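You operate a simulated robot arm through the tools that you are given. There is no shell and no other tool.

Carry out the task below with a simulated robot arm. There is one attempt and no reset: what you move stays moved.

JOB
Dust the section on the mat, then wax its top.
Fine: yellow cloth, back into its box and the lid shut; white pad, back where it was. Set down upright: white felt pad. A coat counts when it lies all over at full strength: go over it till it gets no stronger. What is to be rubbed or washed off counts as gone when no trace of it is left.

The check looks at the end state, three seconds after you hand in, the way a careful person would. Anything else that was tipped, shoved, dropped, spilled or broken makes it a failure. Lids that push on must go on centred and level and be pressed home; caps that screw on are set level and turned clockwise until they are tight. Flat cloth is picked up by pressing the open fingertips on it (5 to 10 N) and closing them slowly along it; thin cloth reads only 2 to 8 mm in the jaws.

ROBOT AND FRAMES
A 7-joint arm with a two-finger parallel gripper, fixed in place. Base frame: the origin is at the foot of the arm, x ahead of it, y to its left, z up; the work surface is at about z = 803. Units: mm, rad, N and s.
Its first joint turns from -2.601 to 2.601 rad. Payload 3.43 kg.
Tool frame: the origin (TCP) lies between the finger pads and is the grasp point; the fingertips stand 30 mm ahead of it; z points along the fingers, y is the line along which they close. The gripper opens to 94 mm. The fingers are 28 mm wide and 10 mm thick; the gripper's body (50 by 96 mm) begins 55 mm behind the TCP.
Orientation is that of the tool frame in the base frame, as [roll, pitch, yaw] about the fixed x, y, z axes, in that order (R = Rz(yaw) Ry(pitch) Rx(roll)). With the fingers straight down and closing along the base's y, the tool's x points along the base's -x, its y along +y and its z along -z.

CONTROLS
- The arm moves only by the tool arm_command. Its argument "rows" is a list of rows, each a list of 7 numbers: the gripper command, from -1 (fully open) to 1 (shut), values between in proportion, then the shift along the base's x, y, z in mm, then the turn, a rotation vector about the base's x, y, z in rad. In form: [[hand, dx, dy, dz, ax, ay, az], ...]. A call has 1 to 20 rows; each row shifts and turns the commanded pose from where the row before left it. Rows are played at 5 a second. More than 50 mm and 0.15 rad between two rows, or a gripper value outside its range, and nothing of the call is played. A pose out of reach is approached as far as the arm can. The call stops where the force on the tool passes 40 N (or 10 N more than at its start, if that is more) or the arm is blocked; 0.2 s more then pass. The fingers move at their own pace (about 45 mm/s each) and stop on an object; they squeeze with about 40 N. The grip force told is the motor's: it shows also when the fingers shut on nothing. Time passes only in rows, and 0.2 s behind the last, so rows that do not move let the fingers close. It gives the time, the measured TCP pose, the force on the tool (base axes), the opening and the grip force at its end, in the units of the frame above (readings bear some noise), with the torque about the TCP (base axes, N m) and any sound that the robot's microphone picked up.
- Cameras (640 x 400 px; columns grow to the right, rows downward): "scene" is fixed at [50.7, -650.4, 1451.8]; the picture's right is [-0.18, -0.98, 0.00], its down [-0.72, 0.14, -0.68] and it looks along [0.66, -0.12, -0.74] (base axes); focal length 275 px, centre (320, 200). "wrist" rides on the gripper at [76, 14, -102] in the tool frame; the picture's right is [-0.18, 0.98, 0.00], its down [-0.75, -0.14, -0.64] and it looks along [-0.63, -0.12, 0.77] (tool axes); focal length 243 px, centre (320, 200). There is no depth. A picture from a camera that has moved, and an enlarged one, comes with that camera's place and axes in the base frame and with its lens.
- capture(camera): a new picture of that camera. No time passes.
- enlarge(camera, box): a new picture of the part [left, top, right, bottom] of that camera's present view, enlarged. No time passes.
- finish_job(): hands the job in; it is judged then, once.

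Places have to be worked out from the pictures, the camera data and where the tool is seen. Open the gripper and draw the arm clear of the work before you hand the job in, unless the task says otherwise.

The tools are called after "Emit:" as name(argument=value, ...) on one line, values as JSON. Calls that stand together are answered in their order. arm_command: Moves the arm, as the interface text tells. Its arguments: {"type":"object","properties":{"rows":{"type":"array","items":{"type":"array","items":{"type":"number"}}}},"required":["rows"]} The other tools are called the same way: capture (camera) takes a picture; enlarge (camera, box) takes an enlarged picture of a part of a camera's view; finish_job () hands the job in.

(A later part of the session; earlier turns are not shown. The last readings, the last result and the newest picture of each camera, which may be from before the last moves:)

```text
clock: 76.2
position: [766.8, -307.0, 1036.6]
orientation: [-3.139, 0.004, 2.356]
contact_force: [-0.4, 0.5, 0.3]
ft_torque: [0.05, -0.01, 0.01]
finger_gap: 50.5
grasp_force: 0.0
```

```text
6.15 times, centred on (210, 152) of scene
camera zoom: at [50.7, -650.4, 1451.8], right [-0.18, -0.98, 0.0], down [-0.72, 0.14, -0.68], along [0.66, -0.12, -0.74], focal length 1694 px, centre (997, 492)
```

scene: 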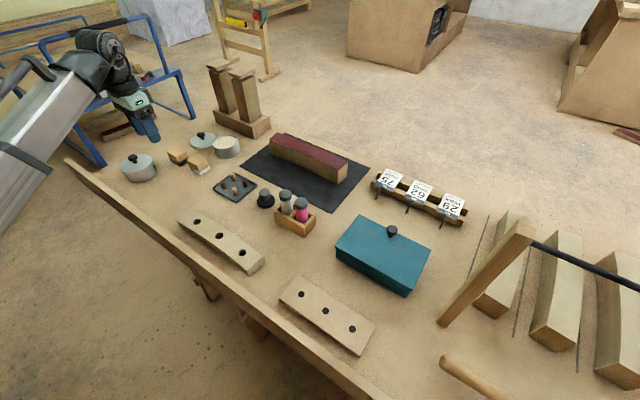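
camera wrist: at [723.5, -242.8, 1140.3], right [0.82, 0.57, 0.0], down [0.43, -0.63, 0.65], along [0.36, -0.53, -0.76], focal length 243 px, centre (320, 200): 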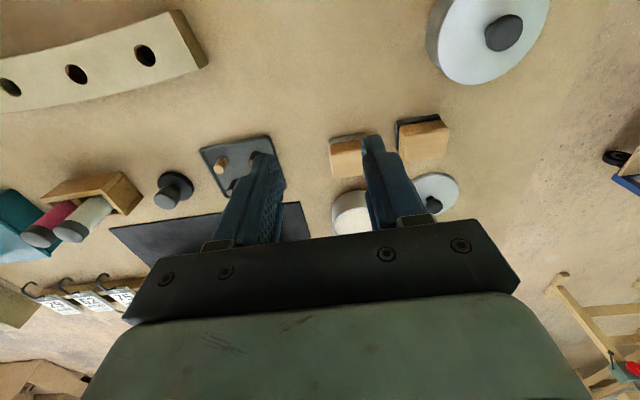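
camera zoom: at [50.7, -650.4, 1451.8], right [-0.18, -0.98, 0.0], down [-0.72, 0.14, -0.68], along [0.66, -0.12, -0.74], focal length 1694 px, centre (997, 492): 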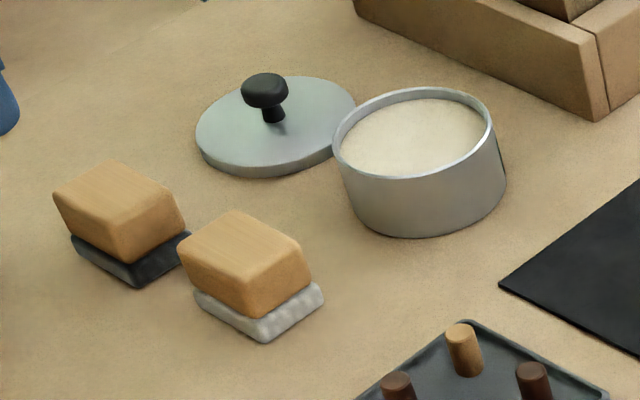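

The white pad (wood block on grey-white felt, ≈65×41 mm at about 45°) is near (864,-366); the wax tin is near (955,-459) with its rim at z≈844. I move above the white pad for an exact look.

Emit:
arm_command(rows=[[-1, 30, -18, 0, 0, 0, 0], [-1, 33, -20, 0, 0, 0, 0], [-1, 33, -20, -20, 0, 0, 0], [-1, 0, 0, -20, 0, 0, 0], [-1, 0, 0, 0, 0, 0, 0], [-1, 0, 0, 0, 0, 0, 0]])

Emit:
capture(camera="wrist")

Emit:
enlarge(camera="wrist", box=[220, 30, 420, 180])

```text
clock: 77.6
position: [861.6, -364.1, 998.9]
orientation: [-3.14, 0.005, 2.356]
contact_force: [-0.6, 0.0, -0.2]
ft_torque: [-0.02, 0.0, -0.02]
finger_gap: 93.9
grasp_force: 0.0
```

```text
taken
camera wrist: at [818.3, -300.9, 1101.0], right [0.82, 0.57, 0.0], down [0.43, -0.63, 0.65], along [0.36, -0.53, -0.76], focal length 243 px, centre (320, 200)
```

wrist: 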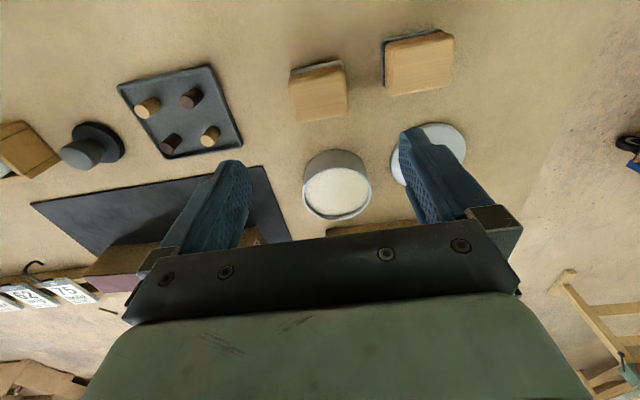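

```text
2.67 times, centred on (320, 105) of wrist
camera zoom: at [818.3, -300.9, 1101.0], right [0.82, 0.57, 0.0], down [0.43, -0.63, 0.65], along [0.36, -0.53, -0.76], focal length 647 px, centre (320, 453)
```

zoom: 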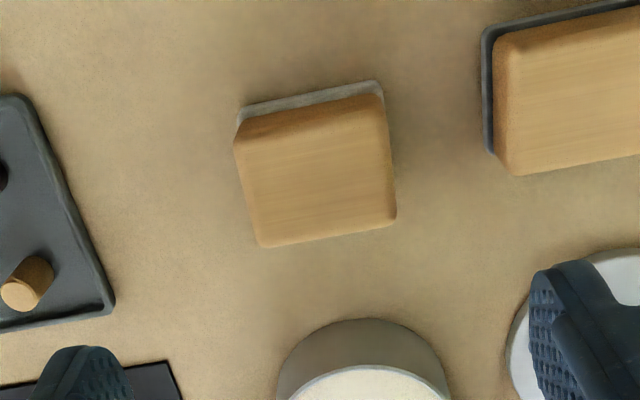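

The block's top measures 57×40 mm, centred (864.9,-368.7), top z≈837. I set the jaws to 75 mm, correct position and descend to just above it.

Emit:
arm_command(rows=[[-0.596, 3, -4.5, -20, 0, 0, 0], [-0.596, 0, 0, -40, 0, 0, 0], [-0.596, 0, 0, -35, 0, 0, 0], [-0.596, 0, 0, -20, 0, 0, 0], [-0.596, 0, 0, -10, 0, 0, 0], [-0.596, 0, 0, 0, 0, 0, 0]])

Emit:
enlarge(camera="wrist", box=[200, 40, 440, 240])

Emit:
enlarge(camera="scene", box=[140, 100, 260, 185])

```text
clock: 79.0
position: [866.3, -370.3, 873.3]
orientation: [-3.141, 0.006, 2.356]
contact_force: [0.0, -0.6, -0.2]
ft_torque: [0.04, 0.0, 0.04]
finger_gap: 74.9
grasp_force: 0.1
```

```text
2.00 times, centred on (320, 140) of wrist
camera zoom: at [823.2, -306.0, 975.5], right [0.82, 0.57, 0.0], down [0.43, -0.63, 0.65], along [0.36, -0.53, -0.76], focal length 485 px, centre (320, 320)
```

zoom: 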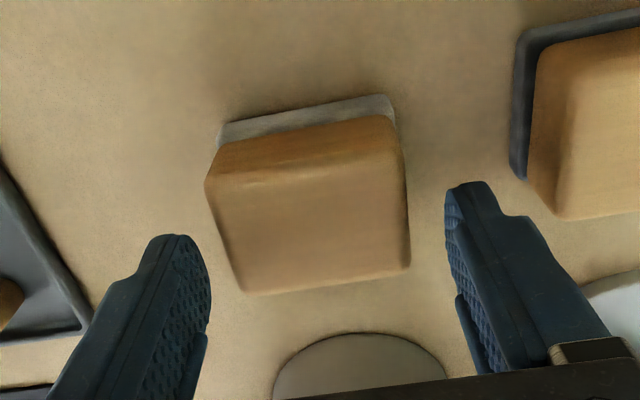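

```text
4.71 times, centred on (200, 142) of scene
camera zoom: at [50.7, -650.4, 1451.8], right [-0.18, -0.98, 0.0], down [-0.72, 0.14, -0.68], along [0.66, -0.12, -0.74], focal length 1295 px, centre (885, 471)
```

zoom: 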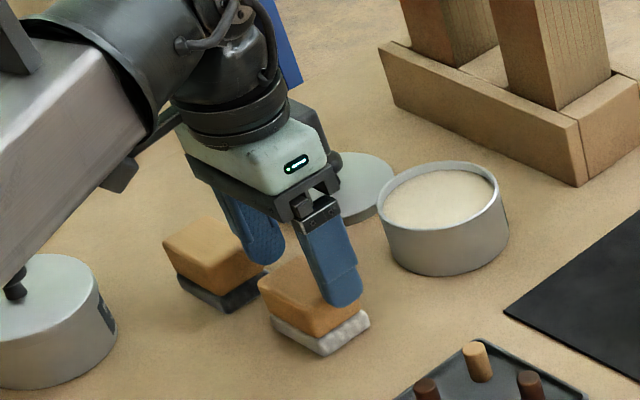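

The block is centred between the fingers within ~1–2 mm. I descend to TCP z≈850 and close gently.

Emit:
arm_command(rows=[[-0.596, 0, 0, -10, 0, 0, 0], [-0.596, 0, 0, -8, 0, 0, 0], [-0.596, 0, 0, -5.3, 0, 0, 0], [-0.596, 0, 0, 0, 0, 0, 0], [-0.45, 0, 0, 0, 0, 0, 0], [-0.35, 0, 0, 0, 0, 0, 0], [-0.25, 0, 0, 0, 0, 0, 0], [-0.15, 0, 0, 0, 0, 0, 0], [0.0, 0, 0, 0, 0, 0, 0], [0.0, 0, 0, 0, 0, 0, 0], [0.0, 0, 0, 0, 0, 0, 0]])

Emit:
enlarge(camera="scene", box=[160, 110, 260, 185])

```text
clock: 81.4
position: [867.0, -371.0, 848.1]
orientation: [-3.14, 0.004, 2.359]
contact_force: [0.3, -0.3, 0.7]
ft_torque: [0.03, 0.01, -0.02]
finger_gap: 61.7
grasp_force: 40.1
```

```text
5.33 times, centred on (210, 148) of scene
camera zoom: at [50.7, -650.4, 1451.8], right [-0.18, -0.98, 0.0], down [-0.72, 0.14, -0.68], along [0.66, -0.12, -0.74], focal length 1468 px, centre (907, 480)
```

zoom: 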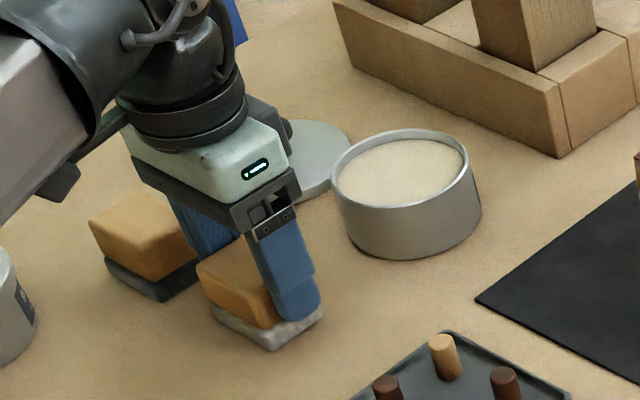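

Gripped at 61.7 mm, 40 N. I lift the pad and move it toward the tin at a safe height, then look.

Emit:
arm_command(rows=[[0.0, 0, 0, 5, 0, 0, 0], [0.0, 0, 0, 15, 0, 0, 0], [0.0, 0, 0, 40, 0, 0, 0], [0.0, 0, 0, 40, 0, 0, 0], [0.0, 20, -20, 0, 0, 0, 0], [0.0, 20, -20, 0, 0, 0, 0], [0.0, 0, 0, 0, 0, 0, 0], [0.0, 0, 0, 0, 0, 0, 0]])

Emit:
capture(camera="wrist")

Emit:
enlarge(camera="scene", box=[160, 90, 260, 185])

```text
clock: 83.2
position: [905.5, -412.3, 950.8]
orientation: [-3.139, 0.006, 2.358]
contact_force: [0.0, 0.5, -0.4]
ft_torque: [0.0, 0.02, 0.0]
finger_gap: 61.7
grasp_force: 39.6
```

```text
taken
camera wrist: at [861.9, -349.5, 1052.8], right [0.82, 0.57, 0.0], down [0.43, -0.63, 0.65], along [0.36, -0.53, -0.76], focal length 243 px, centre (320, 200)
```

wrist: 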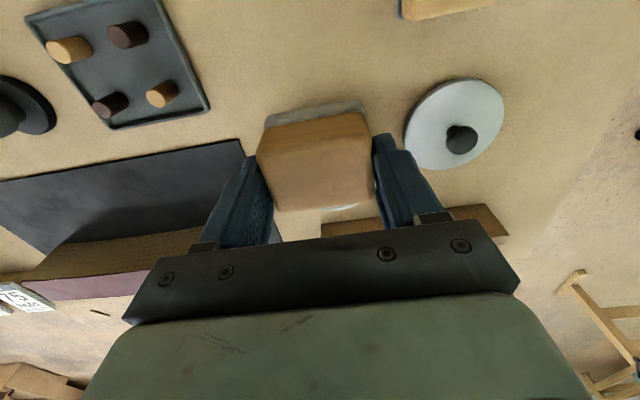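

```text
4.21 times, centred on (210, 138) of scene
camera zoom: at [50.7, -650.4, 1451.8], right [-0.18, -0.98, 0.0], down [-0.72, 0.14, -0.68], along [0.66, -0.12, -0.74], focal length 1159 px, centre (783, 463)
```

zoom: 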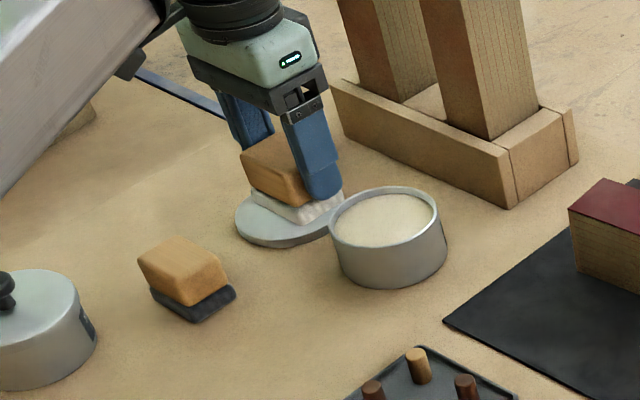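

The tin's centre computes to about (954,-458). I move above it and lower until the felt is ~20 mm above the rim to check alignment.

Emit:
arm_command(rows=[[0.0, 24, -23, 0, 0, 0, 0], [0.0, 24, -23, 0, 0, 0, 0], [0.0, 0, 0, -20, 0, 0, 0], [0.0, 0, 0, -20, 0, 0, 0], [0.0, 0, 0, 0, 0, 0, 0], [0.0, 0, 0, 0, 0, 0, 0]])

Emit:
enlarge(camera="wrist", box=[220, 60, 420, 240])

Emit:
enlarge(camera="scene", box=[190, 90, 270, 165])

```text
clock: 84.6
position: [953.0, -458.2, 907.9]
orientation: [-3.14, 0.004, 2.356]
contact_force: [-0.7, 0.0, -0.5]
ft_torque: [0.02, 0.02, 0.01]
finger_gap: 61.7
grasp_force: 40.0
```

```text
2.22 times, centred on (320, 150) of wrist
camera zoom: at [909.5, -394.5, 1010.0], right [0.82, 0.57, 0.0], down [0.43, -0.63, 0.65], along [0.36, -0.53, -0.76], focal length 539 px, centre (320, 311)
```

zoom: 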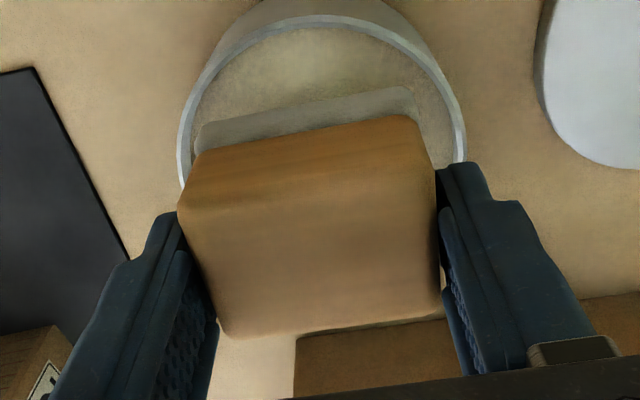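

```text
5.33 times, centred on (230, 128) of scene
camera zoom: at [50.7, -650.4, 1451.8], right [-0.18, -0.98, 0.0], down [-0.72, 0.14, -0.68], along [0.66, -0.12, -0.74], focal length 1468 px, centre (800, 587)
```

zoom: 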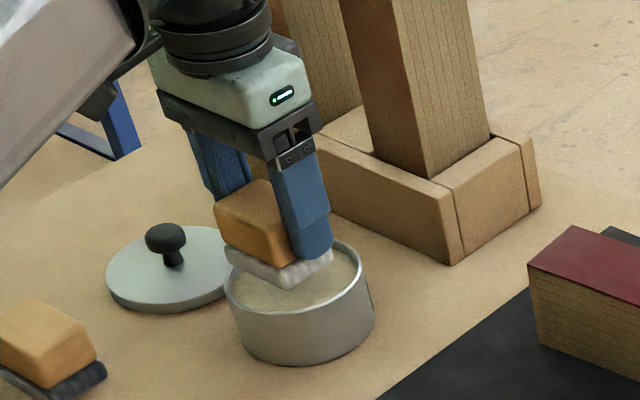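

From both views the pad's felt sits about 8 mm short of the tin's centre toward the near side. I shift it outward accordingly and lower a little to re-check against the rim.

Emit:
arm_command(rows=[[0.0, 5.5, -5.5, 0, 0, 0, 0], [0.0, 0, 0, -10, 0, 0, 0], [0.0, 0, 0, 0, 0, 0, 0]])

Emit:
enlarge(camera="wrist", box=[220, 60, 420, 240])

Emit:
enlarge(camera="scene", box=[205, 110, 255, 165])

```text
clock: 85.4
position: [959.7, -463.4, 899.0]
orientation: [-3.141, 0.005, 2.358]
contact_force: [-0.4, -0.1, -1.2]
ft_torque: [0.03, -0.03, -0.02]
finger_gap: 61.6
grasp_force: 39.9
```

```text
2.22 times, centred on (320, 150) of wrist
camera zoom: at [915.8, -399.6, 1000.9], right [0.82, 0.57, 0.0], down [0.43, -0.63, 0.65], along [0.36, -0.53, -0.76], focal length 539 px, centre (320, 311)
```

zoom: 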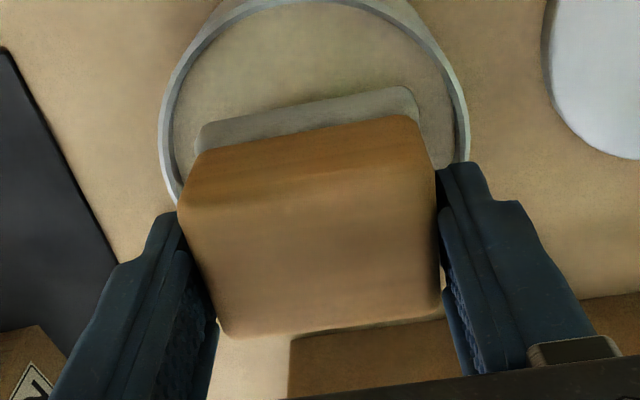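

```text
7.27 times, centred on (230, 138) of scene
camera zoom: at [50.7, -650.4, 1451.8], right [-0.18, -0.98, 0.0], down [-0.72, 0.14, -0.68], along [0.66, -0.12, -0.74], focal length 2002 px, centre (974, 654)
```

zoom: 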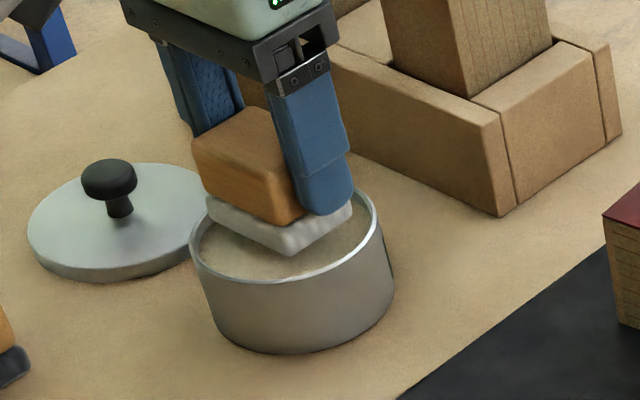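

The felt is centred over the tin within ~3 mm. I nudge 1 mm and lower slowly toward the wax (expected contact TCP ≈ 884).

Emit:
arm_command(rows=[[0.0, 1.2, 1.0, -3, 0, 0, 0], [0.0, 0, 0, -3, 0, 0, 0], [0.0, 0, 0, -3, 0, 0, 0], [0.0, 0, 0, -2, 0, 0, 0], [0.0, 0, 0, 0, 0, 0, 0]])

Emit:
enlarge(camera="scene", box=[205, 110, 255, 165])

```text
clock: 86.6
position: [961.1, -461.7, 888.9]
orientation: [-3.141, 0.006, 2.357]
contact_force: [0.4, -0.4, -0.2]
ft_torque: [0.0, 0.0, -0.02]
finger_gap: 61.6
grasp_force: 39.5
```

```text
7.27 times, centred on (230, 138) of scene
camera zoom: at [50.7, -650.4, 1451.8], right [-0.18, -0.98, 0.0], down [-0.72, 0.14, -0.68], along [0.66, -0.12, -0.74], focal length 2002 px, centre (974, 654)
```

zoom: 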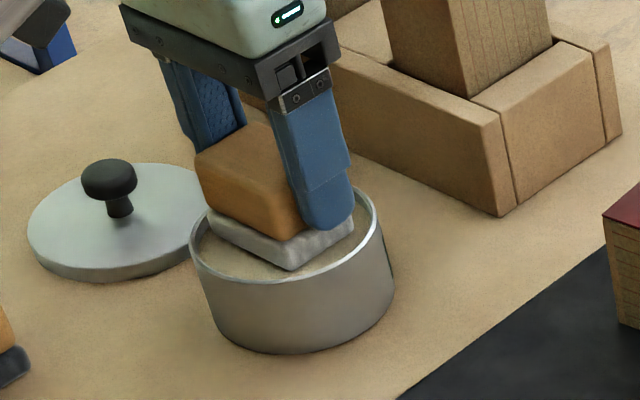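

It is inside the rim with clearance all round. I lower on in small steps until it touches the wax.

Emit:
arm_command(rows=[[0.0, 0, 0, -1.5, 0, 0, 0], [0.0, 0, 0, -1.5, 0, 0, 0], [0.0, 0, 0, -1, 0, 0, 0], [0.0, 0, 0, 0, 0, 0, 0]])

```text
clock: 87.8
position: [961.1, -462.0, 887.0]
orientation: [3.141, 0.007, 2.355]
contact_force: [-3.0, 2.3, 11.5]
ft_torque: [0.2, 0.34, -0.02]
finger_gap: 61.7
grasp_force: 40.3
stopped in row 4: the force on the tool passed its limit at 41 N (the readings are from after the stop); the commanded pose is now the measured one
```

The pad is on the wax with ~11 N. I rub it slightly (±3 mm) in the tin to load the felt.

Emit:
arm_command(rows=[[0.0, 1.5, 1.5, 0, 0, 0, 0], [0.0, -1.5, -1.5, 0, 0, 0, 0], [0.0, -1.5, -1.5, 0, 0, 0, 0], [0.0, 1.5, 1.5, 0, 0, 0, 0], [0.0, 1.5, -1.5, 0, 0, 0, 0], [0.0, -1.5, 1.5, 0, 0, 0, 0], [0.0, 0, 0, 0, 0, 0, 0]])

Emit:
enlarge(camera="scene", box=[205, 110, 255, 165])

```text
clock: 89.4
position: [962.9, -464.2, 887.3]
orientation: [3.141, 0.01, 2.357]
contact_force: [2.4, -4.4, 23.0]
ft_torque: [-0.06, 0.01, -0.01]
finger_gap: 61.7
grasp_force: 39.2
```

```text
7.27 times, centred on (230, 138) of scene
camera zoom: at [50.7, -650.4, 1451.8], right [-0.18, -0.98, 0.0], down [-0.72, 0.14, -0.68], along [0.66, -0.12, -0.74], focal length 2002 px, centre (974, 654)
```

zoom: 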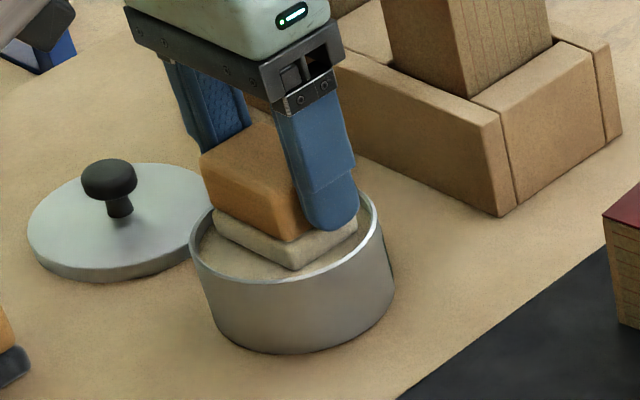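

The felt has turned smooth cream: it is loaded with wax. I lift straight out and carry it, keeping clear of the wooden stand, toward the section's far end.

Emit:
arm_command(rows=[[0.0, 0, 0, 3, 0, 0, 0], [0.0, 0, 0, 10, 0, 0, 0], [0.0, 0, 0, 30, 0, 0, 0], [0.0, 0, 0, 35, 0, 0, 0], [0.0, 0, 0, 25, 0, 0, 0], [0.0, -25, -15, 0, 0, 0, 0], [0.0, -28, -20, 0, 0, 0, 0], [0.0, -15, -40, 0, 0, 0, 0], [0.0, -10, -40, 0, 0, 0, 0], [0.0, 0, -40, 0, 0, 0, 0], [0.0, 17, -33, 0, 0, 0, 0], [0.0, 0, 0, 0, 0, 0, 0], [0.0, 0, 0, 0, 0, 0, 0]])

Emit:
capture(camera="wrist")

Emit:
capture(camera="scene")

```text
clock: 92.2
position: [902.4, -645.1, 988.4]
orientation: [3.141, 0.008, 2.357]
contact_force: [0.3, 0.1, -0.2]
ft_torque: [0.01, -0.03, 0.01]
finger_gap: 61.7
grasp_force: 40.4
```

```text
taken
camera wrist: at [857.8, -582.6, 1091.8], right [0.82, 0.57, 0.0], down [0.43, -0.63, 0.65], along [0.37, -0.53, -0.76], focal length 243 px, centre (320, 200)
```

wrist: 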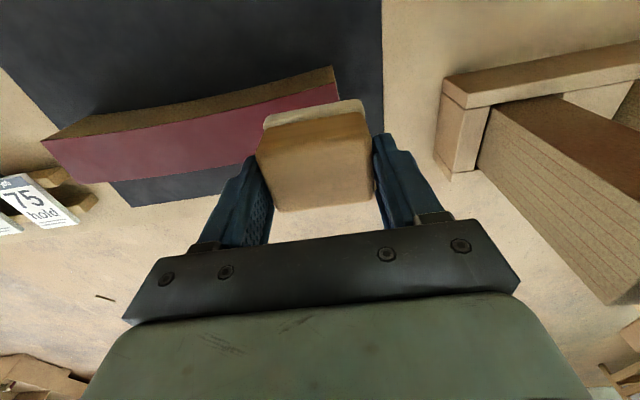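

```text
taken
```

scene: 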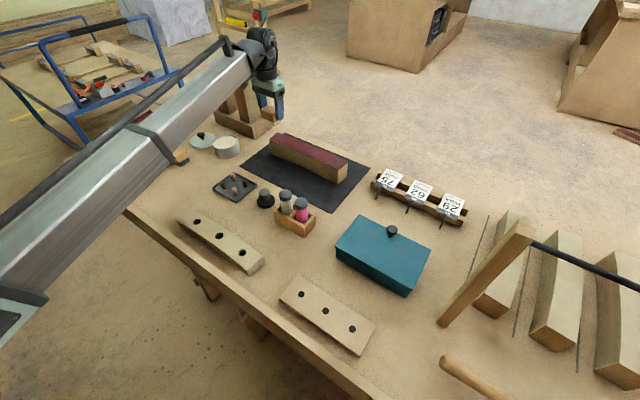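

I shift slightly and lower the pad toward the section's far end, stopping just above contact (≈915).

Emit:
arm_command(rows=[[0.0, 0, -6, -25, 0, 0, 0], [0.0, 0, 0, -25, 0, 0, 0], [0.0, 0, 0, -10, 0, 0, 0], [0.0, 0, 0, -6, 0, 0, 0], [0.0, 0, 0, -3, 0, 0, 0], [0.0, 0, 0, 0, 0, 0, 0]])

Emit:
enlarge(camera="scene", box=[240, 100, 320, 160])

Emit:
enlarge(camera="wrist", box=[180, 40, 440, 220])

```text
clock: 93.6
position: [900.4, -655.5, 920.4]
orientation: [3.142, 0.007, 2.357]
contact_force: [-0.7, -0.5, 0.4]
ft_torque: [-0.01, 0.01, 0.02]
finger_gap: 61.6
grasp_force: 40.3
```

```text
6.67 times, centred on (280, 130) of scene
camera zoom: at [50.7, -650.4, 1451.8], right [-0.18, -0.98, 0.0], down [-0.72, 0.14, -0.68], along [0.66, -0.12, -0.74], focal length 1835 px, centre (587, 667)
```

zoom: 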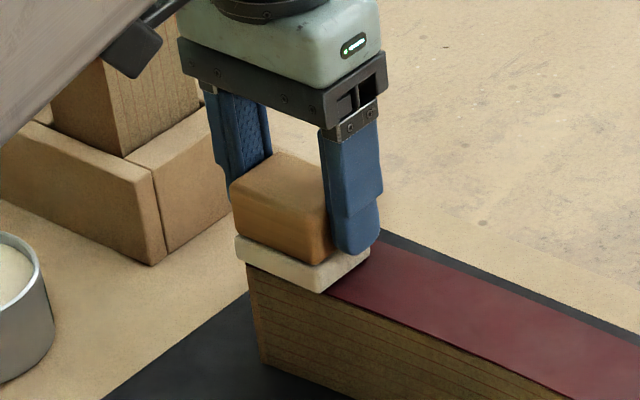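

```text
2.22 times, centred on (310, 130) of wrist
camera zoom: at [856.8, -592.5, 1022.0], right [0.82, 0.57, 0.0], down [0.43, -0.63, 0.65], along [0.37, -0.53, -0.76], focal length 539 px, centre (342, 356)
```

zoom: 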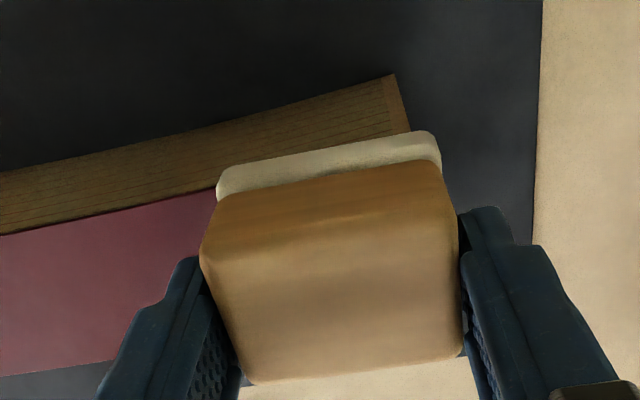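

The felt overhangs the near edge and the end by a few millimetres, as planned. I lower to contact.

Emit:
arm_command(rows=[[0.0, 0, 0, -1.5, 0, 0, 0], [0.0, 0, 0, -1.2, 0, 0, 0], [0.0, 0, 0, -1, 0, 0, 0], [0.0, 0, 0, 0, 0, 0, 0]])

```text
clock: 94.6
position: [899.8, -656.6, 919.5]
orientation: [-3.141, 0.011, 2.356]
contact_force: [-2.5, -1.5, 32.5]
ft_torque: [-0.04, 0.22, 0.05]
finger_gap: 61.6
grasp_force: 39.7
```

Contact came a bit earlier: 32 N. I ease up ~1.6 mm to get about 10 N, then begin the stroke.

Emit:
arm_command(rows=[[0.0, 0, 0, 1.0, 0, 0, 0], [0.0, 0, 0, 0.6, 0, 0, 0], [0.0, 0, 0, 0, 0, 0, 0]])

```text
clock: 95.4
position: [899.6, -655.9, 918.3]
orientation: [-3.141, 0.012, 2.356]
contact_force: [9.9, -10.1, 38.9]
ft_torque: [-0.4, -0.24, 0.04]
finger_gap: 61.4
grasp_force: 39.9
```

Emit:
arm_command(rows=[[0.0, 0, 0, 0.5, 0, 0, 0], [0.0, 0, 0, 0, 0, 0, 0], [0.0, 0, 0, 0, 0, 0, 0], [0.0, 0, 0, 0, 0, 0, 0]])

Emit:
enlarge(camera="scene", box=[240, 100, 320, 160])

```text
clock: 96.4
position: [899.7, -656.6, 918.8]
orientation: [-3.141, 0.007, 2.356]
contact_force: [4.9, -4.5, 32.3]
ft_torque: [-0.17, -0.18, 0.03]
finger_gap: 61.7
grasp_force: 40.1
```

```text
6.67 times, centred on (280, 130) of scene
camera zoom: at [50.7, -650.4, 1451.8], right [-0.18, -0.98, 0.0], down [-0.72, 0.14, -0.68], along [0.66, -0.12, -0.74], focal length 1835 px, centre (587, 667)
```

zoom: 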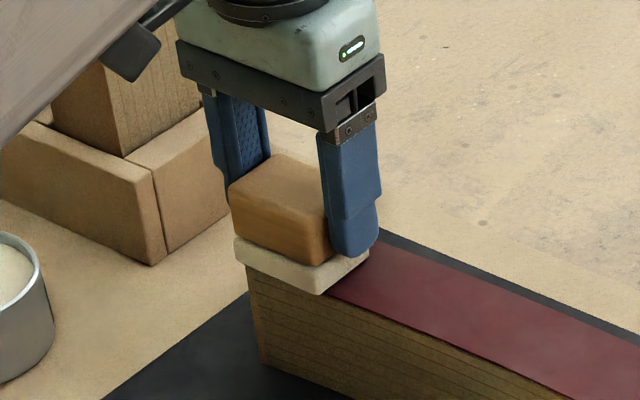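

Still 32 N; I raise another 1.5 mm.

Emit:
arm_command(rows=[[0.0, 0, 0, 1.0, 0, 0, 0], [0.0, 0, 0, 0.5, 0, 0, 0], [0.0, 0, 0, 0, 0, 0, 0], [0.0, 0, 0, 0, 0, 0, 0]])

```text
clock: 97.4
position: [899.5, -655.3, 919.0]
orientation: [3.142, 0.005, 2.357]
contact_force: [-0.2, -1.5, 11.4]
ft_torque: [0.04, -0.02, 0.01]
finger_gap: 61.7
grasp_force: 40.7
```

Now 11.4 N. I make the first stroke along the near half in two parts, watching the force.

Emit:
arm_command(rows=[[0.0, -5, -5, 0, 0, 0, 0], [0.0, -8, -8, 0, 0, 0, 0], [0.0, -8, -8, 0, 0, 0, 0], [0.0, -8, -8, 0, 0, 0, 0], [0.0, -8, -8, 0, 0, 0, 0], [0.0, -8, -8, 0, 0, 0, 0], [0.0, -8, -8, 0, 0, 0, 0], [0.0, -8, -8, 0, 0, 0, 0]])

Emit:
enlarge(camera="scene", box=[240, 100, 370, 190])

```text
clock: 99.2
position: [841.0, -717.8, 918.2]
orientation: [3.141, 0.006, 2.357]
contact_force: [2.8, 2.3, 4.9]
ft_torque: [0.11, 0.0, -0.02]
finger_gap: 61.5
grasp_force: 39.4
```

```text
4.44 times, centred on (305, 145) of scene
camera zoom: at [50.7, -650.4, 1451.8], right [-0.18, -0.98, 0.0], down [-0.72, 0.14, -0.68], along [0.66, -0.12, -0.74], focal length 1223 px, centre (387, 444)
```

zoom: 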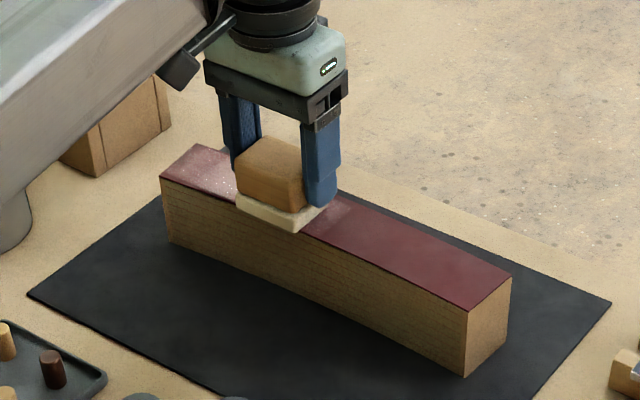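

The wax goes on as a pale glossy film behind the pad. I press slightly more and continue to the near end.

Emit:
arm_command(rows=[[0.0, -6, -6, -0.5, 0, 0, 0], [0.0, -8, -8, 0, 0, 0, 0], [0.0, -8, -8, 0, 0, 0, 0], [0.0, -8, -8, 0, 0, 0, 0], [0.0, -8, -8, 0, 0, 0, 0], [0.0, -8, -8, 0, 0, 0, 0], [0.0, -8, -8, 0, 0, 0, 0], [0.0, -8, -8, 0, 0, 0, 0]])

Emit:
enlarge(camera="scene", box=[240, 100, 370, 190])

```text
clock: 101.0
position: [777.0, -780.7, 918.6]
orientation: [-3.141, 0.007, 2.356]
contact_force: [1.8, 3.8, 8.2]
ft_torque: [0.08, 0.0, -0.06]
finger_gap: 61.7
grasp_force: 40.0
```

```text
4.44 times, centred on (305, 145) of scene
camera zoom: at [50.7, -650.4, 1451.8], right [-0.18, -0.98, 0.0], down [-0.72, 0.14, -0.68], along [0.66, -0.12, -0.74], focal length 1223 px, centre (387, 444)
```

zoom: 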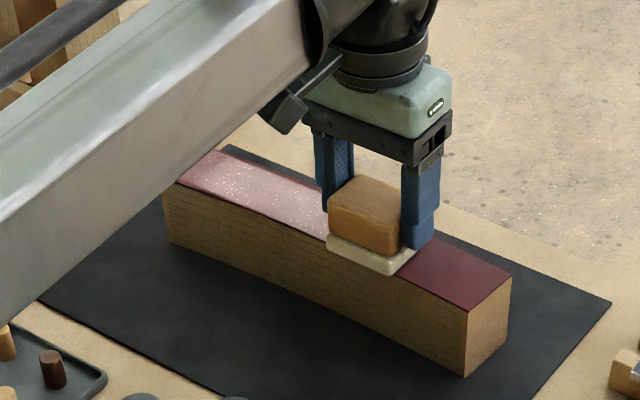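

Emit:
arm_command(rows=[[0.0, -8, -8, 0, 0, 0, 0], [0.0, -8, -8, 0, 0, 0, 0], [0.0, -8, -8, 0, 0, 0, 0], [0.0, -8, -8, 0, 0, 0, 0], [0.0, -8, -8, 0, 0, 0, 0], [0.0, -8, -8, 0, 0, 0, 0], [0.0, -4, -4, 0, 0, 0, 0]])

Emit:
enlarge(camera="scene", box=[240, 100, 370, 190])

```text
clock: 102.6
position: [724.6, -831.7, 921.0]
orientation: [-3.141, 0.009, 2.359]
contact_force: [-0.7, -0.6, -0.8]
ft_torque: [-0.01, -0.01, 0.0]
finger_gap: 61.7
grasp_force: 40.0
```

```text
4.44 times, centred on (305, 145) of scene
camera zoom: at [50.7, -650.4, 1451.8], right [-0.18, -0.98, 0.0], down [-0.72, 0.14, -0.68], along [0.66, -0.12, -0.74], focal length 1223 px, centre (387, 444)
```

zoom: 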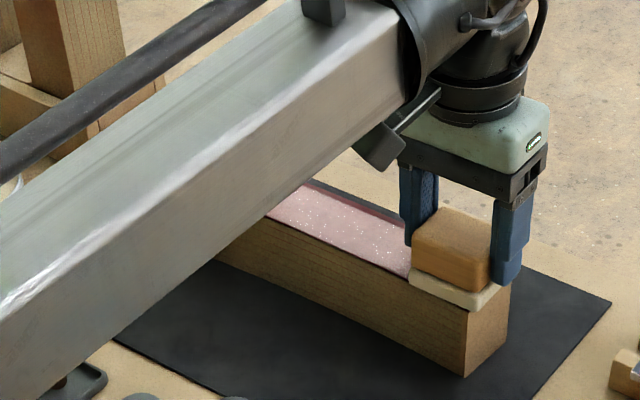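

Contact was lost at the near end (reading 921). I lower until I get about 10 N here.

Emit:
arm_command(rows=[[0.0, 0, 0, -0.8, 0, 0, 0], [0.0, 0, 0, -0.7, 0, 0, 0], [0.0, 0, 0, 0, 0, 0, 0], [0.0, 0, 0, 0, 0, 0, 0]])

```text
clock: 103.6
position: [725.6, -832.0, 918.9]
orientation: [3.141, 0.008, 2.356]
contact_force: [-0.3, -1.9, 5.4]
ft_torque: [-0.07, 0.1, 0.03]
finger_gap: 61.9
grasp_force: 40.1
```

Emit:
arm_command(rows=[[0.0, 0, 0, -0.4, 0, 0, 0], [0.0, 8, 8, 0, 0, 0, 0], [0.0, 8, 8, 0, 0, 0, 0], [0.0, 8, 8, 0, 0, 0, 0], [0.0, -8, -8, 0, 0, 0, 0], [0.0, -8, -8, 0, 0, 0, 0], [0.0, -8, -8, 0, 0, 0, 0], [0.0, 6, -6, 0, 0, 0, 0], [0.0, 7, -7, 0, 0, 0, 0], [0.0, 6, -6, 0, 0, 0, 0], [0.0, 0, 0, 0, 0, 0, 0]])

Emit:
enlarge(camera="scene", box=[240, 100, 370, 190])

```text
clock: 106.0
position: [742.9, -849.6, 917.7]
orientation: [-3.139, 0.009, 2.356]
contact_force: [-10.6, 4.4, 29.2]
ft_torque: [0.71, 0.5, 0.11]
finger_gap: 61.7
grasp_force: 39.9
```

```text
4.44 times, centred on (305, 145) of scene
camera zoom: at [50.7, -650.4, 1451.8], right [-0.18, -0.98, 0.0], down [-0.72, 0.14, -0.68], along [0.66, -0.12, -0.74], focal length 1223 px, centre (387, 444)
```

zoom: 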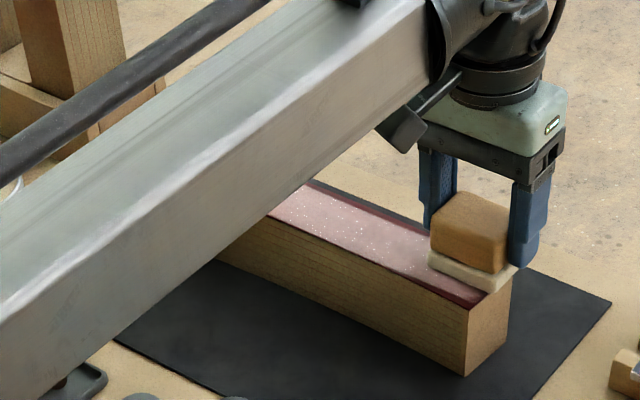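

At 29 N it is a bit firm with the overhang; I ease up 1 mm, bring it 3 mm in from the far edge, and stroke back along the far half.

Emit:
arm_command(rows=[[0.0, -2, 2, 1.0, 0, 0, 0], [0.0, 0, 0, 0, 0, 0, 0], [0.0, 7, 7, 0, 0, 0, 0], [0.0, 8, 8, 0, 0, 0, 0], [0.0, 8, 8, 0, 0, 0, 0], [0.0, 8, 8, 0, 0, 0, 0], [0.0, 8, 8, 0, 0, 0, 0], [0.0, 8, 8, 0, 0, 0, 0]])

Emit:
enlarge(camera="scene", box=[240, 100, 370, 190])

```text
clock: 107.8
position: [788.0, -800.4, 917.7]
orientation: [3.14, 0.007, 2.357]
contact_force: [-5.2, -5.3, 15.8]
ft_torque: [-0.42, 0.17, -0.02]
finger_gap: 61.9
grasp_force: 40.1
```

```text
4.44 times, centred on (305, 145) of scene
camera zoom: at [50.7, -650.4, 1451.8], right [-0.18, -0.98, 0.0], down [-0.72, 0.14, -0.68], along [0.66, -0.12, -0.74], focal length 1223 px, centre (387, 444)
```

zoom: 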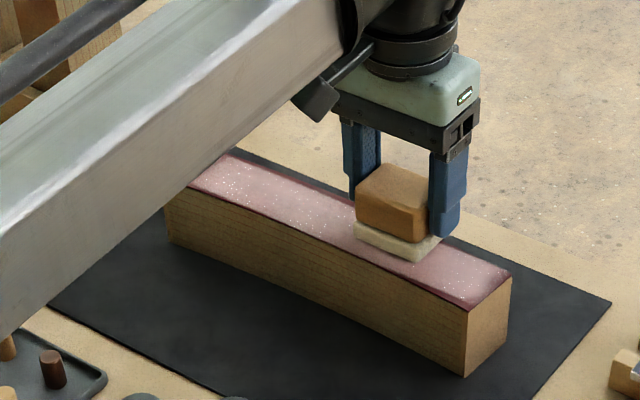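

Emit:
arm_command(rows=[[0.0, 8, 8, 0, 0, 0, 0], [0.0, 8, 8, 0, 0, 0, 0], [0.0, 8, 8, 0, 0, 0, 0], [0.0, 8, 8, 0, 0, 0, 0], [0.0, 8, 8, 0, 0, 0, 0], [0.0, 8, 8, 0, 0, 0, 0], [0.0, 8, 8, 0, 0, 0, 0], [0.0, 8, 8, 0, 0, 0, 0], [0.0, 8, 8, 0, 0, 0, 0]])

Emit:
enlarge(camera="scene", box=[240, 100, 370, 190])

```text
clock: 109.8
position: [859.6, -728.5, 917.8]
orientation: [-3.14, 0.007, 2.354]
contact_force: [-1.2, -3.0, 6.5]
ft_torque: [-0.13, -0.04, -0.05]
finger_gap: 61.5
grasp_force: 40.1
```

```text
4.44 times, centred on (305, 145) of scene
camera zoom: at [50.7, -650.4, 1451.8], right [-0.18, -0.98, 0.0], down [-0.72, 0.14, -0.68], along [0.66, -0.12, -0.74], focal length 1223 px, centre (387, 444)
```

zoom: 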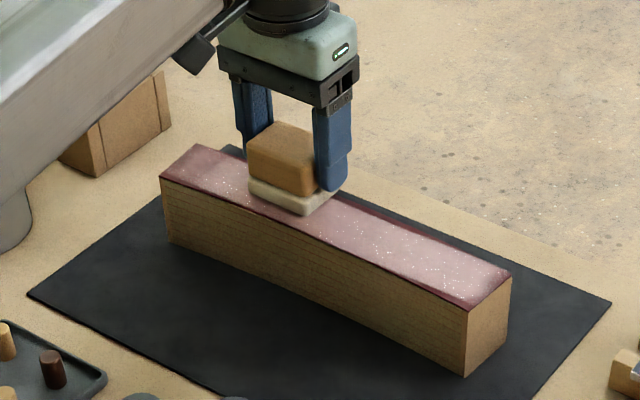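

Emit:
arm_command(rows=[[0.0, 8, 8, -0.3, 0, 0, 0], [0.0, 8, 8, 0, 0, 0, 0], [0.0, 8, 8, 0, 0, 0, 0], [0.0, 8, 8, 0, 0, 0, 0], [0.0, 8, 8, 0, 0, 0, 0], [0.0, 6, 6, 0, 0, 0, 0], [0.0, 0, 0, 0, 0, 0, 0]])

Emit:
enlarge(camera="scene", box=[240, 100, 370, 190])

```text
clock: 111.4
position: [908.3, -682.8, 919.3]
orientation: [-3.141, 0.008, 2.356]
contact_force: [-0.1, -0.5, -0.3]
ft_torque: [0.02, 0.01, 0.0]
finger_gap: 61.8
grasp_force: 39.9
```

```text
4.44 times, centred on (305, 145) of scene
camera zoom: at [50.7, -650.4, 1451.8], right [-0.18, -0.98, 0.0], down [-0.72, 0.14, -0.68], along [0.66, -0.12, -0.74], focal length 1223 px, centre (387, 444)
```

zoom: 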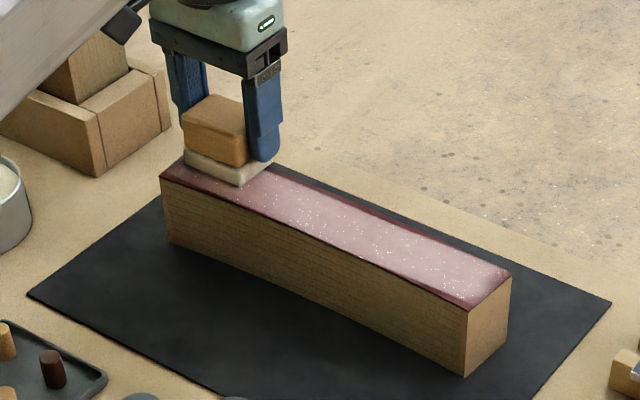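

Contact was lost at the far end. I go back down there to ~10 N.

Emit:
arm_command(rows=[[0.0, 6, 6, -0.7, 0, 0, 0], [0.0, 5, 5, -0.6, 0, 0, 0], [0.0, 0, 0, 0, 0, 0, 0], [0.0, 0, 0, 0, 0, 0, 0]])

Emit:
enlarge(camera="scene", box=[260, 125, 360, 190])

Emit:
enlarge(camera="wrist", box=[0, 40, 320, 240])

```text
clock: 112.4
position: [917.9, -671.7, 918.3]
orientation: [-3.141, 0.006, 2.355]
contact_force: [-1.1, -1.8, 6.1]
ft_torque: [-0.08, 0.03, -0.02]
finger_gap: 61.5
grasp_force: 39.9
```

```text
6.15 times, centred on (310, 158) of scene
camera zoom: at [50.7, -650.4, 1451.8], right [-0.18, -0.98, 0.0], down [-0.72, 0.14, -0.68], along [0.66, -0.12, -0.74], focal length 1694 px, centre (382, 462)
```

zoom: 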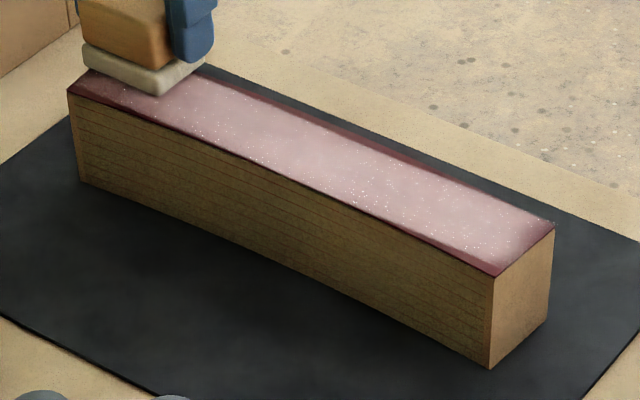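

```text
2.00 times, centred on (160, 140) of wrist
camera zoom: at [874.9, -608.1, 1020.3], right [0.82, 0.57, 0.0], down [0.43, -0.63, 0.65], along [0.37, -0.53, -0.76], focal length 485 px, centre (640, 320)
```

zoom: 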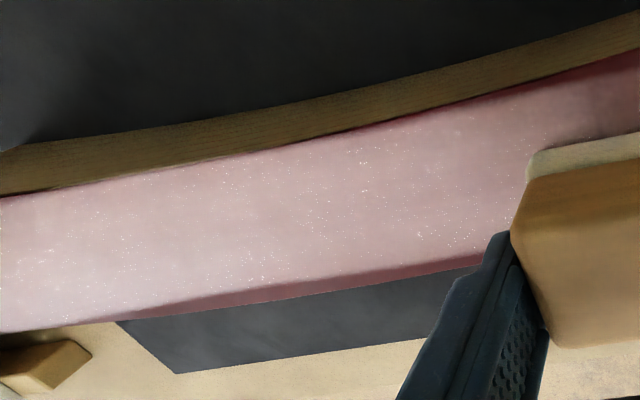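

The coat shows as pale pink; still bare are a strip along the far edge at mid-length and slivers along the near edge. I now stroke along the far edge following the curve.

Emit:
arm_command(rows=[[0.0, 3, -3, -0.4, 0, 0, 0], [0.0, 0, 0, 0, 0, 0, 0], [0.0, -7.7, -8.3, 0, 0, 0, 0], [0.0, -7.7, -8.3, 0, 0, 0, 0], [0.0, -7.7, -8.3, 0, 0, 0, 0], [0.0, -7.7, -8.3, 0, 0, 0, 0], [0.0, -7.7, -8.3, 0, 0, 0, 0], [0.0, -7.7, -8.3, 0, 0, 0, 0], [0.0, -7.7, -8.3, 0, 0, 0, 0], [0.0, -7.7, -8.3, 0, 0, 0, 0]])

Emit:
enlarge(camera="scene", box=[260, 125, 360, 190])

```text
clock: 114.6
position: [860.5, -740.9, 918.0]
orientation: [-3.14, 0.009, 2.357]
contact_force: [8.2, 7.8, 21.2]
ft_torque: [0.19, -0.27, -0.03]
finger_gap: 61.5
grasp_force: 39.6
```

```text
6.15 times, centred on (310, 158) of scene
camera zoom: at [50.7, -650.4, 1451.8], right [-0.18, -0.98, 0.0], down [-0.72, 0.14, -0.68], along [0.66, -0.12, -0.74], focal length 1694 px, centre (382, 462)
```

zoom: 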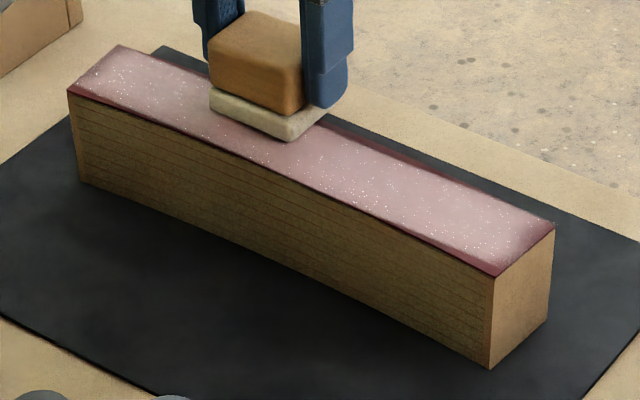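

Good, the far edge is being covered there. I continue toward the near end along the curve.

Emit:
arm_command(rows=[[0.0, -7.9, -8.1, 0.4, 0, 0, 0], [0.0, -8, -8, 0, 0, 0, 0], [0.0, -8, -8, 0, 0, 0, 0], [0.0, -8, -8, 0, 0, 0, 0], [0.0, -8.1, -7.9, 0, 0, 0, 0], [0.0, -8.2, -7.8, 0, 0, 0, 0], [0.0, -8.3, -7.7, 0, 0, 0, 0], [0.0, -8.3, -7.7, 0, 0, 0, 0]])

Emit:
enlarge(camera="scene", box=[260, 125, 360, 190])

```text
clock: 116.4
position: [795.5, -804.3, 917.3]
orientation: [3.14, 0.009, 2.357]
contact_force: [10.9, 8.3, 31.2]
ft_torque: [0.05, -0.14, -0.06]
finger_gap: 61.5
grasp_force: 39.9
```

```text
6.15 times, centred on (310, 158) of scene
camera zoom: at [50.7, -650.4, 1451.8], right [-0.18, -0.98, 0.0], down [-0.72, 0.14, -0.68], along [0.66, -0.12, -0.74], focal length 1694 px, centre (382, 462)
```

zoom: 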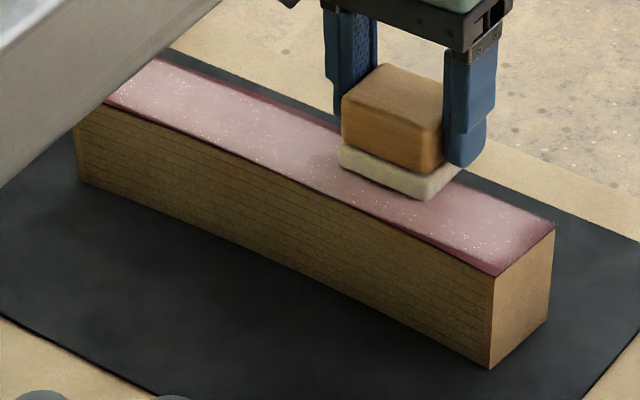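

Force rose to 31 N, so I ease up 0.9 mm and finish this stroke.

Emit:
arm_command(rows=[[0.0, -4, -4, 0.9, 0, 0, 0], [0.0, -8.3, -7.7, 0, 0, 0, 0], [0.0, -8.4, -7.6, 0, 0, 0, 0], [0.0, -8.4, -7.6, 0, 0, 0, 0], [0.0, -8.4, -7.6, 0, 0, 0, 0], [0.0, -8.4, -7.6, 0, 0, 0, 0], [0.0, 0, 0, 0, 0, 0, 0]])

Emit:
enlarge(camera="scene", box=[260, 125, 360, 190])

```text
clock: 118.0
position: [748.9, -847.5, 917.1]
orientation: [-3.141, 0.006, 2.355]
contact_force: [1.9, 3.5, 9.9]
ft_torque: [-0.03, 0.06, 0.02]
finger_gap: 61.6
grasp_force: 39.8
```

```text
6.15 times, centred on (310, 158) of scene
camera zoom: at [50.7, -650.4, 1451.8], right [-0.18, -0.98, 0.0], down [-0.72, 0.14, -0.68], along [0.66, -0.12, -0.74], focal length 1694 px, centre (382, 462)
```

zoom: 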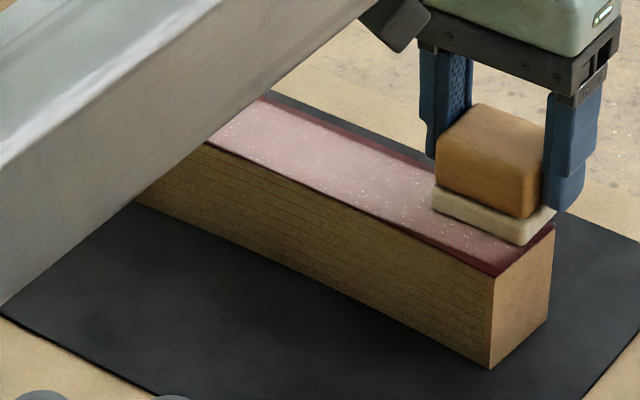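

Now I slide across to the near edge at this end, a little further over the edge than before.

Emit:
arm_command(rows=[[0.0, -6, 6, 0, 0, 0, 0], [0.0, -6, 6, 0, 0, 0, 0], [0.0, -6, 6, 0, 0, 0, 0], [0.0, -6, 6, 0, 0, 0, 0], [0.0, -4, -4, 0, 0, 0, 0], [0.0, 0, 0, 0, 0, 0, 0]])

Emit:
enlarge(camera="scene", box=[260, 125, 360, 190])

```text
clock: 119.4
position: [720.2, -826.0, 917.3]
orientation: [-3.141, 0.007, 2.357]
contact_force: [0.8, 1.4, 2.8]
ft_torque: [-0.05, -0.02, 0.01]
finger_gap: 61.5
grasp_force: 39.6
```

```text
6.15 times, centred on (310, 158) of scene
camera zoom: at [50.7, -650.4, 1451.8], right [-0.18, -0.98, 0.0], down [-0.72, 0.14, -0.68], along [0.66, -0.12, -0.74], focal length 1694 px, centre (382, 462)
```

zoom: 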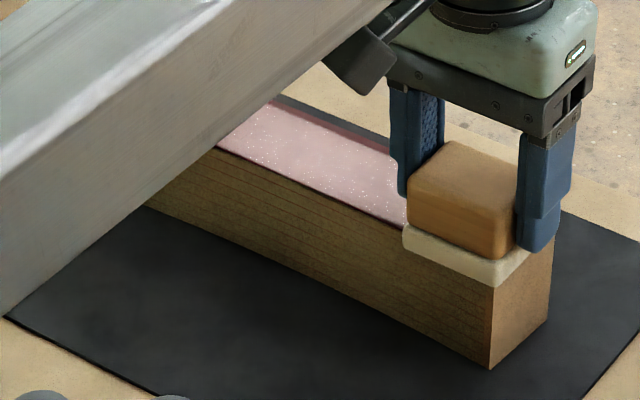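

The pad overhangs the near edge and end slightly. I press to ~10 N and stroke along the near edge following its curve.

Emit:
arm_command(rows=[[0.0, 0, 0, -0.7, 0, 0, 0], [0.0, 0, 0, 0, 0, 0, 0], [0.0, 8.4, 7.6, 0, 0, 0, 0], [0.0, 8.4, 7.6, 0, 0, 0, 0], [0.0, 8.4, 7.6, 0, 0, 0, 0], [0.0, 8.4, 7.6, 0, 0, 0, 0], [0.0, 8.4, 7.6, 0, 0, 0, 0], [0.0, 8.4, 7.6, 0, 0, 0, 0]])

Emit:
enlarge(camera="scene", box=[260, 125, 360, 190])

```text
clock: 121.2
position: [770.4, -782.6, 920.2]
orientation: [-3.139, 0.007, 2.355]
contact_force: [-4.9, -5.4, 13.9]
ft_torque: [-0.33, 0.07, 0.0]
finger_gap: 61.6
grasp_force: 39.7
```

```text
6.15 times, centred on (310, 158) of scene
camera zoom: at [50.7, -650.4, 1451.8], right [-0.18, -0.98, 0.0], down [-0.72, 0.14, -0.68], along [0.66, -0.12, -0.74], focal length 1694 px, centre (382, 462)
```

zoom: 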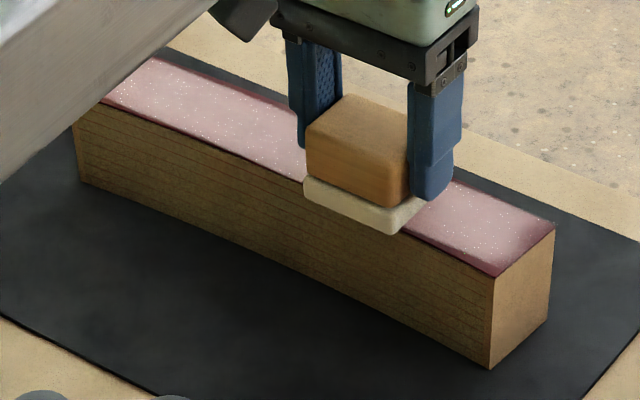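

The torque says the pad now presses on its far half only — it may have rolled slightly in the grip. I look closely at it.

Emit:
enlarge(camera="scene", box=[295, 125, 345, 165])

Emit:
enlarge(camera="wrist", box=[220, 60, 420, 240])

```text
10.00 times, centred on (320, 145) of scene
camera zoom: at [50.7, -650.4, 1451.8], right [-0.18, -0.98, 0.0], down [-0.72, 0.14, -0.68], along [0.66, -0.12, -0.74], focal length 2752 px, centre (320, 750)
```

zoom: 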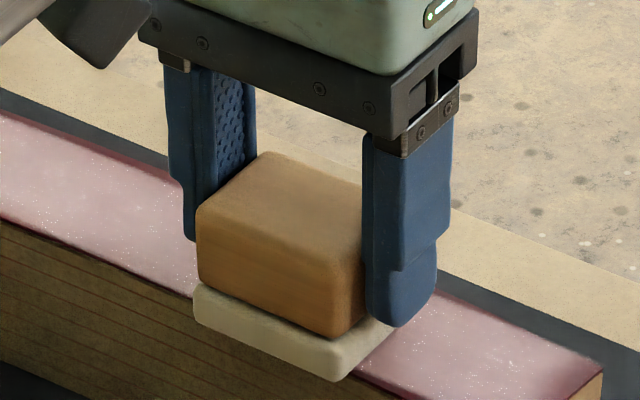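

```text
2.22 times, centred on (320, 150) of wrist
camera zoom: at [727.5, -717.3, 1019.7], right [0.83, 0.56, 0.0], down [0.43, -0.63, 0.65], along [0.37, -0.54, -0.76], focal length 539 px, centre (320, 311)
```

zoom: 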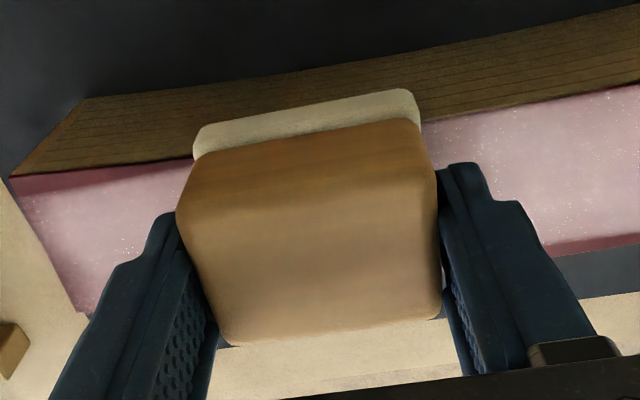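

The pad hasn't visibly rolled, but pressure sits on its far half. I tilt the tool by about −0.012 rad so its near side comes down, and read the torque.

Emit:
arm_command(rows=[[0.0, 0, 0, 0.2, -0.0085, -0.0085, 0], [0.0, 0, 0, 0, 0, 0, 0], [0.0, 0, 0, 0, 0, 0, 0]])

```text
clock: 122.0
position: [771.4, -781.3, 918.1]
orientation: [-3.141, 0.02, 2.356]
contact_force: [-6.9, -4.4, 17.1]
ft_torque: [0.0, 0.51, 0.13]
finger_gap: 61.6
grasp_force: 39.9
```

The pressure moved to the near edge, so a bit too much; I take back about a third.

Emit:
arm_command(rows=[[0.0, 0, 0, 0, 0.003, 0.003, 0], [0.0, 0, 0, 0, 0, 0, 0], [0.0, 0, 0, 0, 0, 0, 0]])

```text
clock: 122.8
position: [771.3, -781.3, 917.7]
orientation: [-3.141, 0.017, 2.357]
contact_force: [-6.3, -2.3, 14.9]
ft_torque: [0.12, 0.4, 0.1]
finger_gap: 61.3
grasp_force: 39.7
```

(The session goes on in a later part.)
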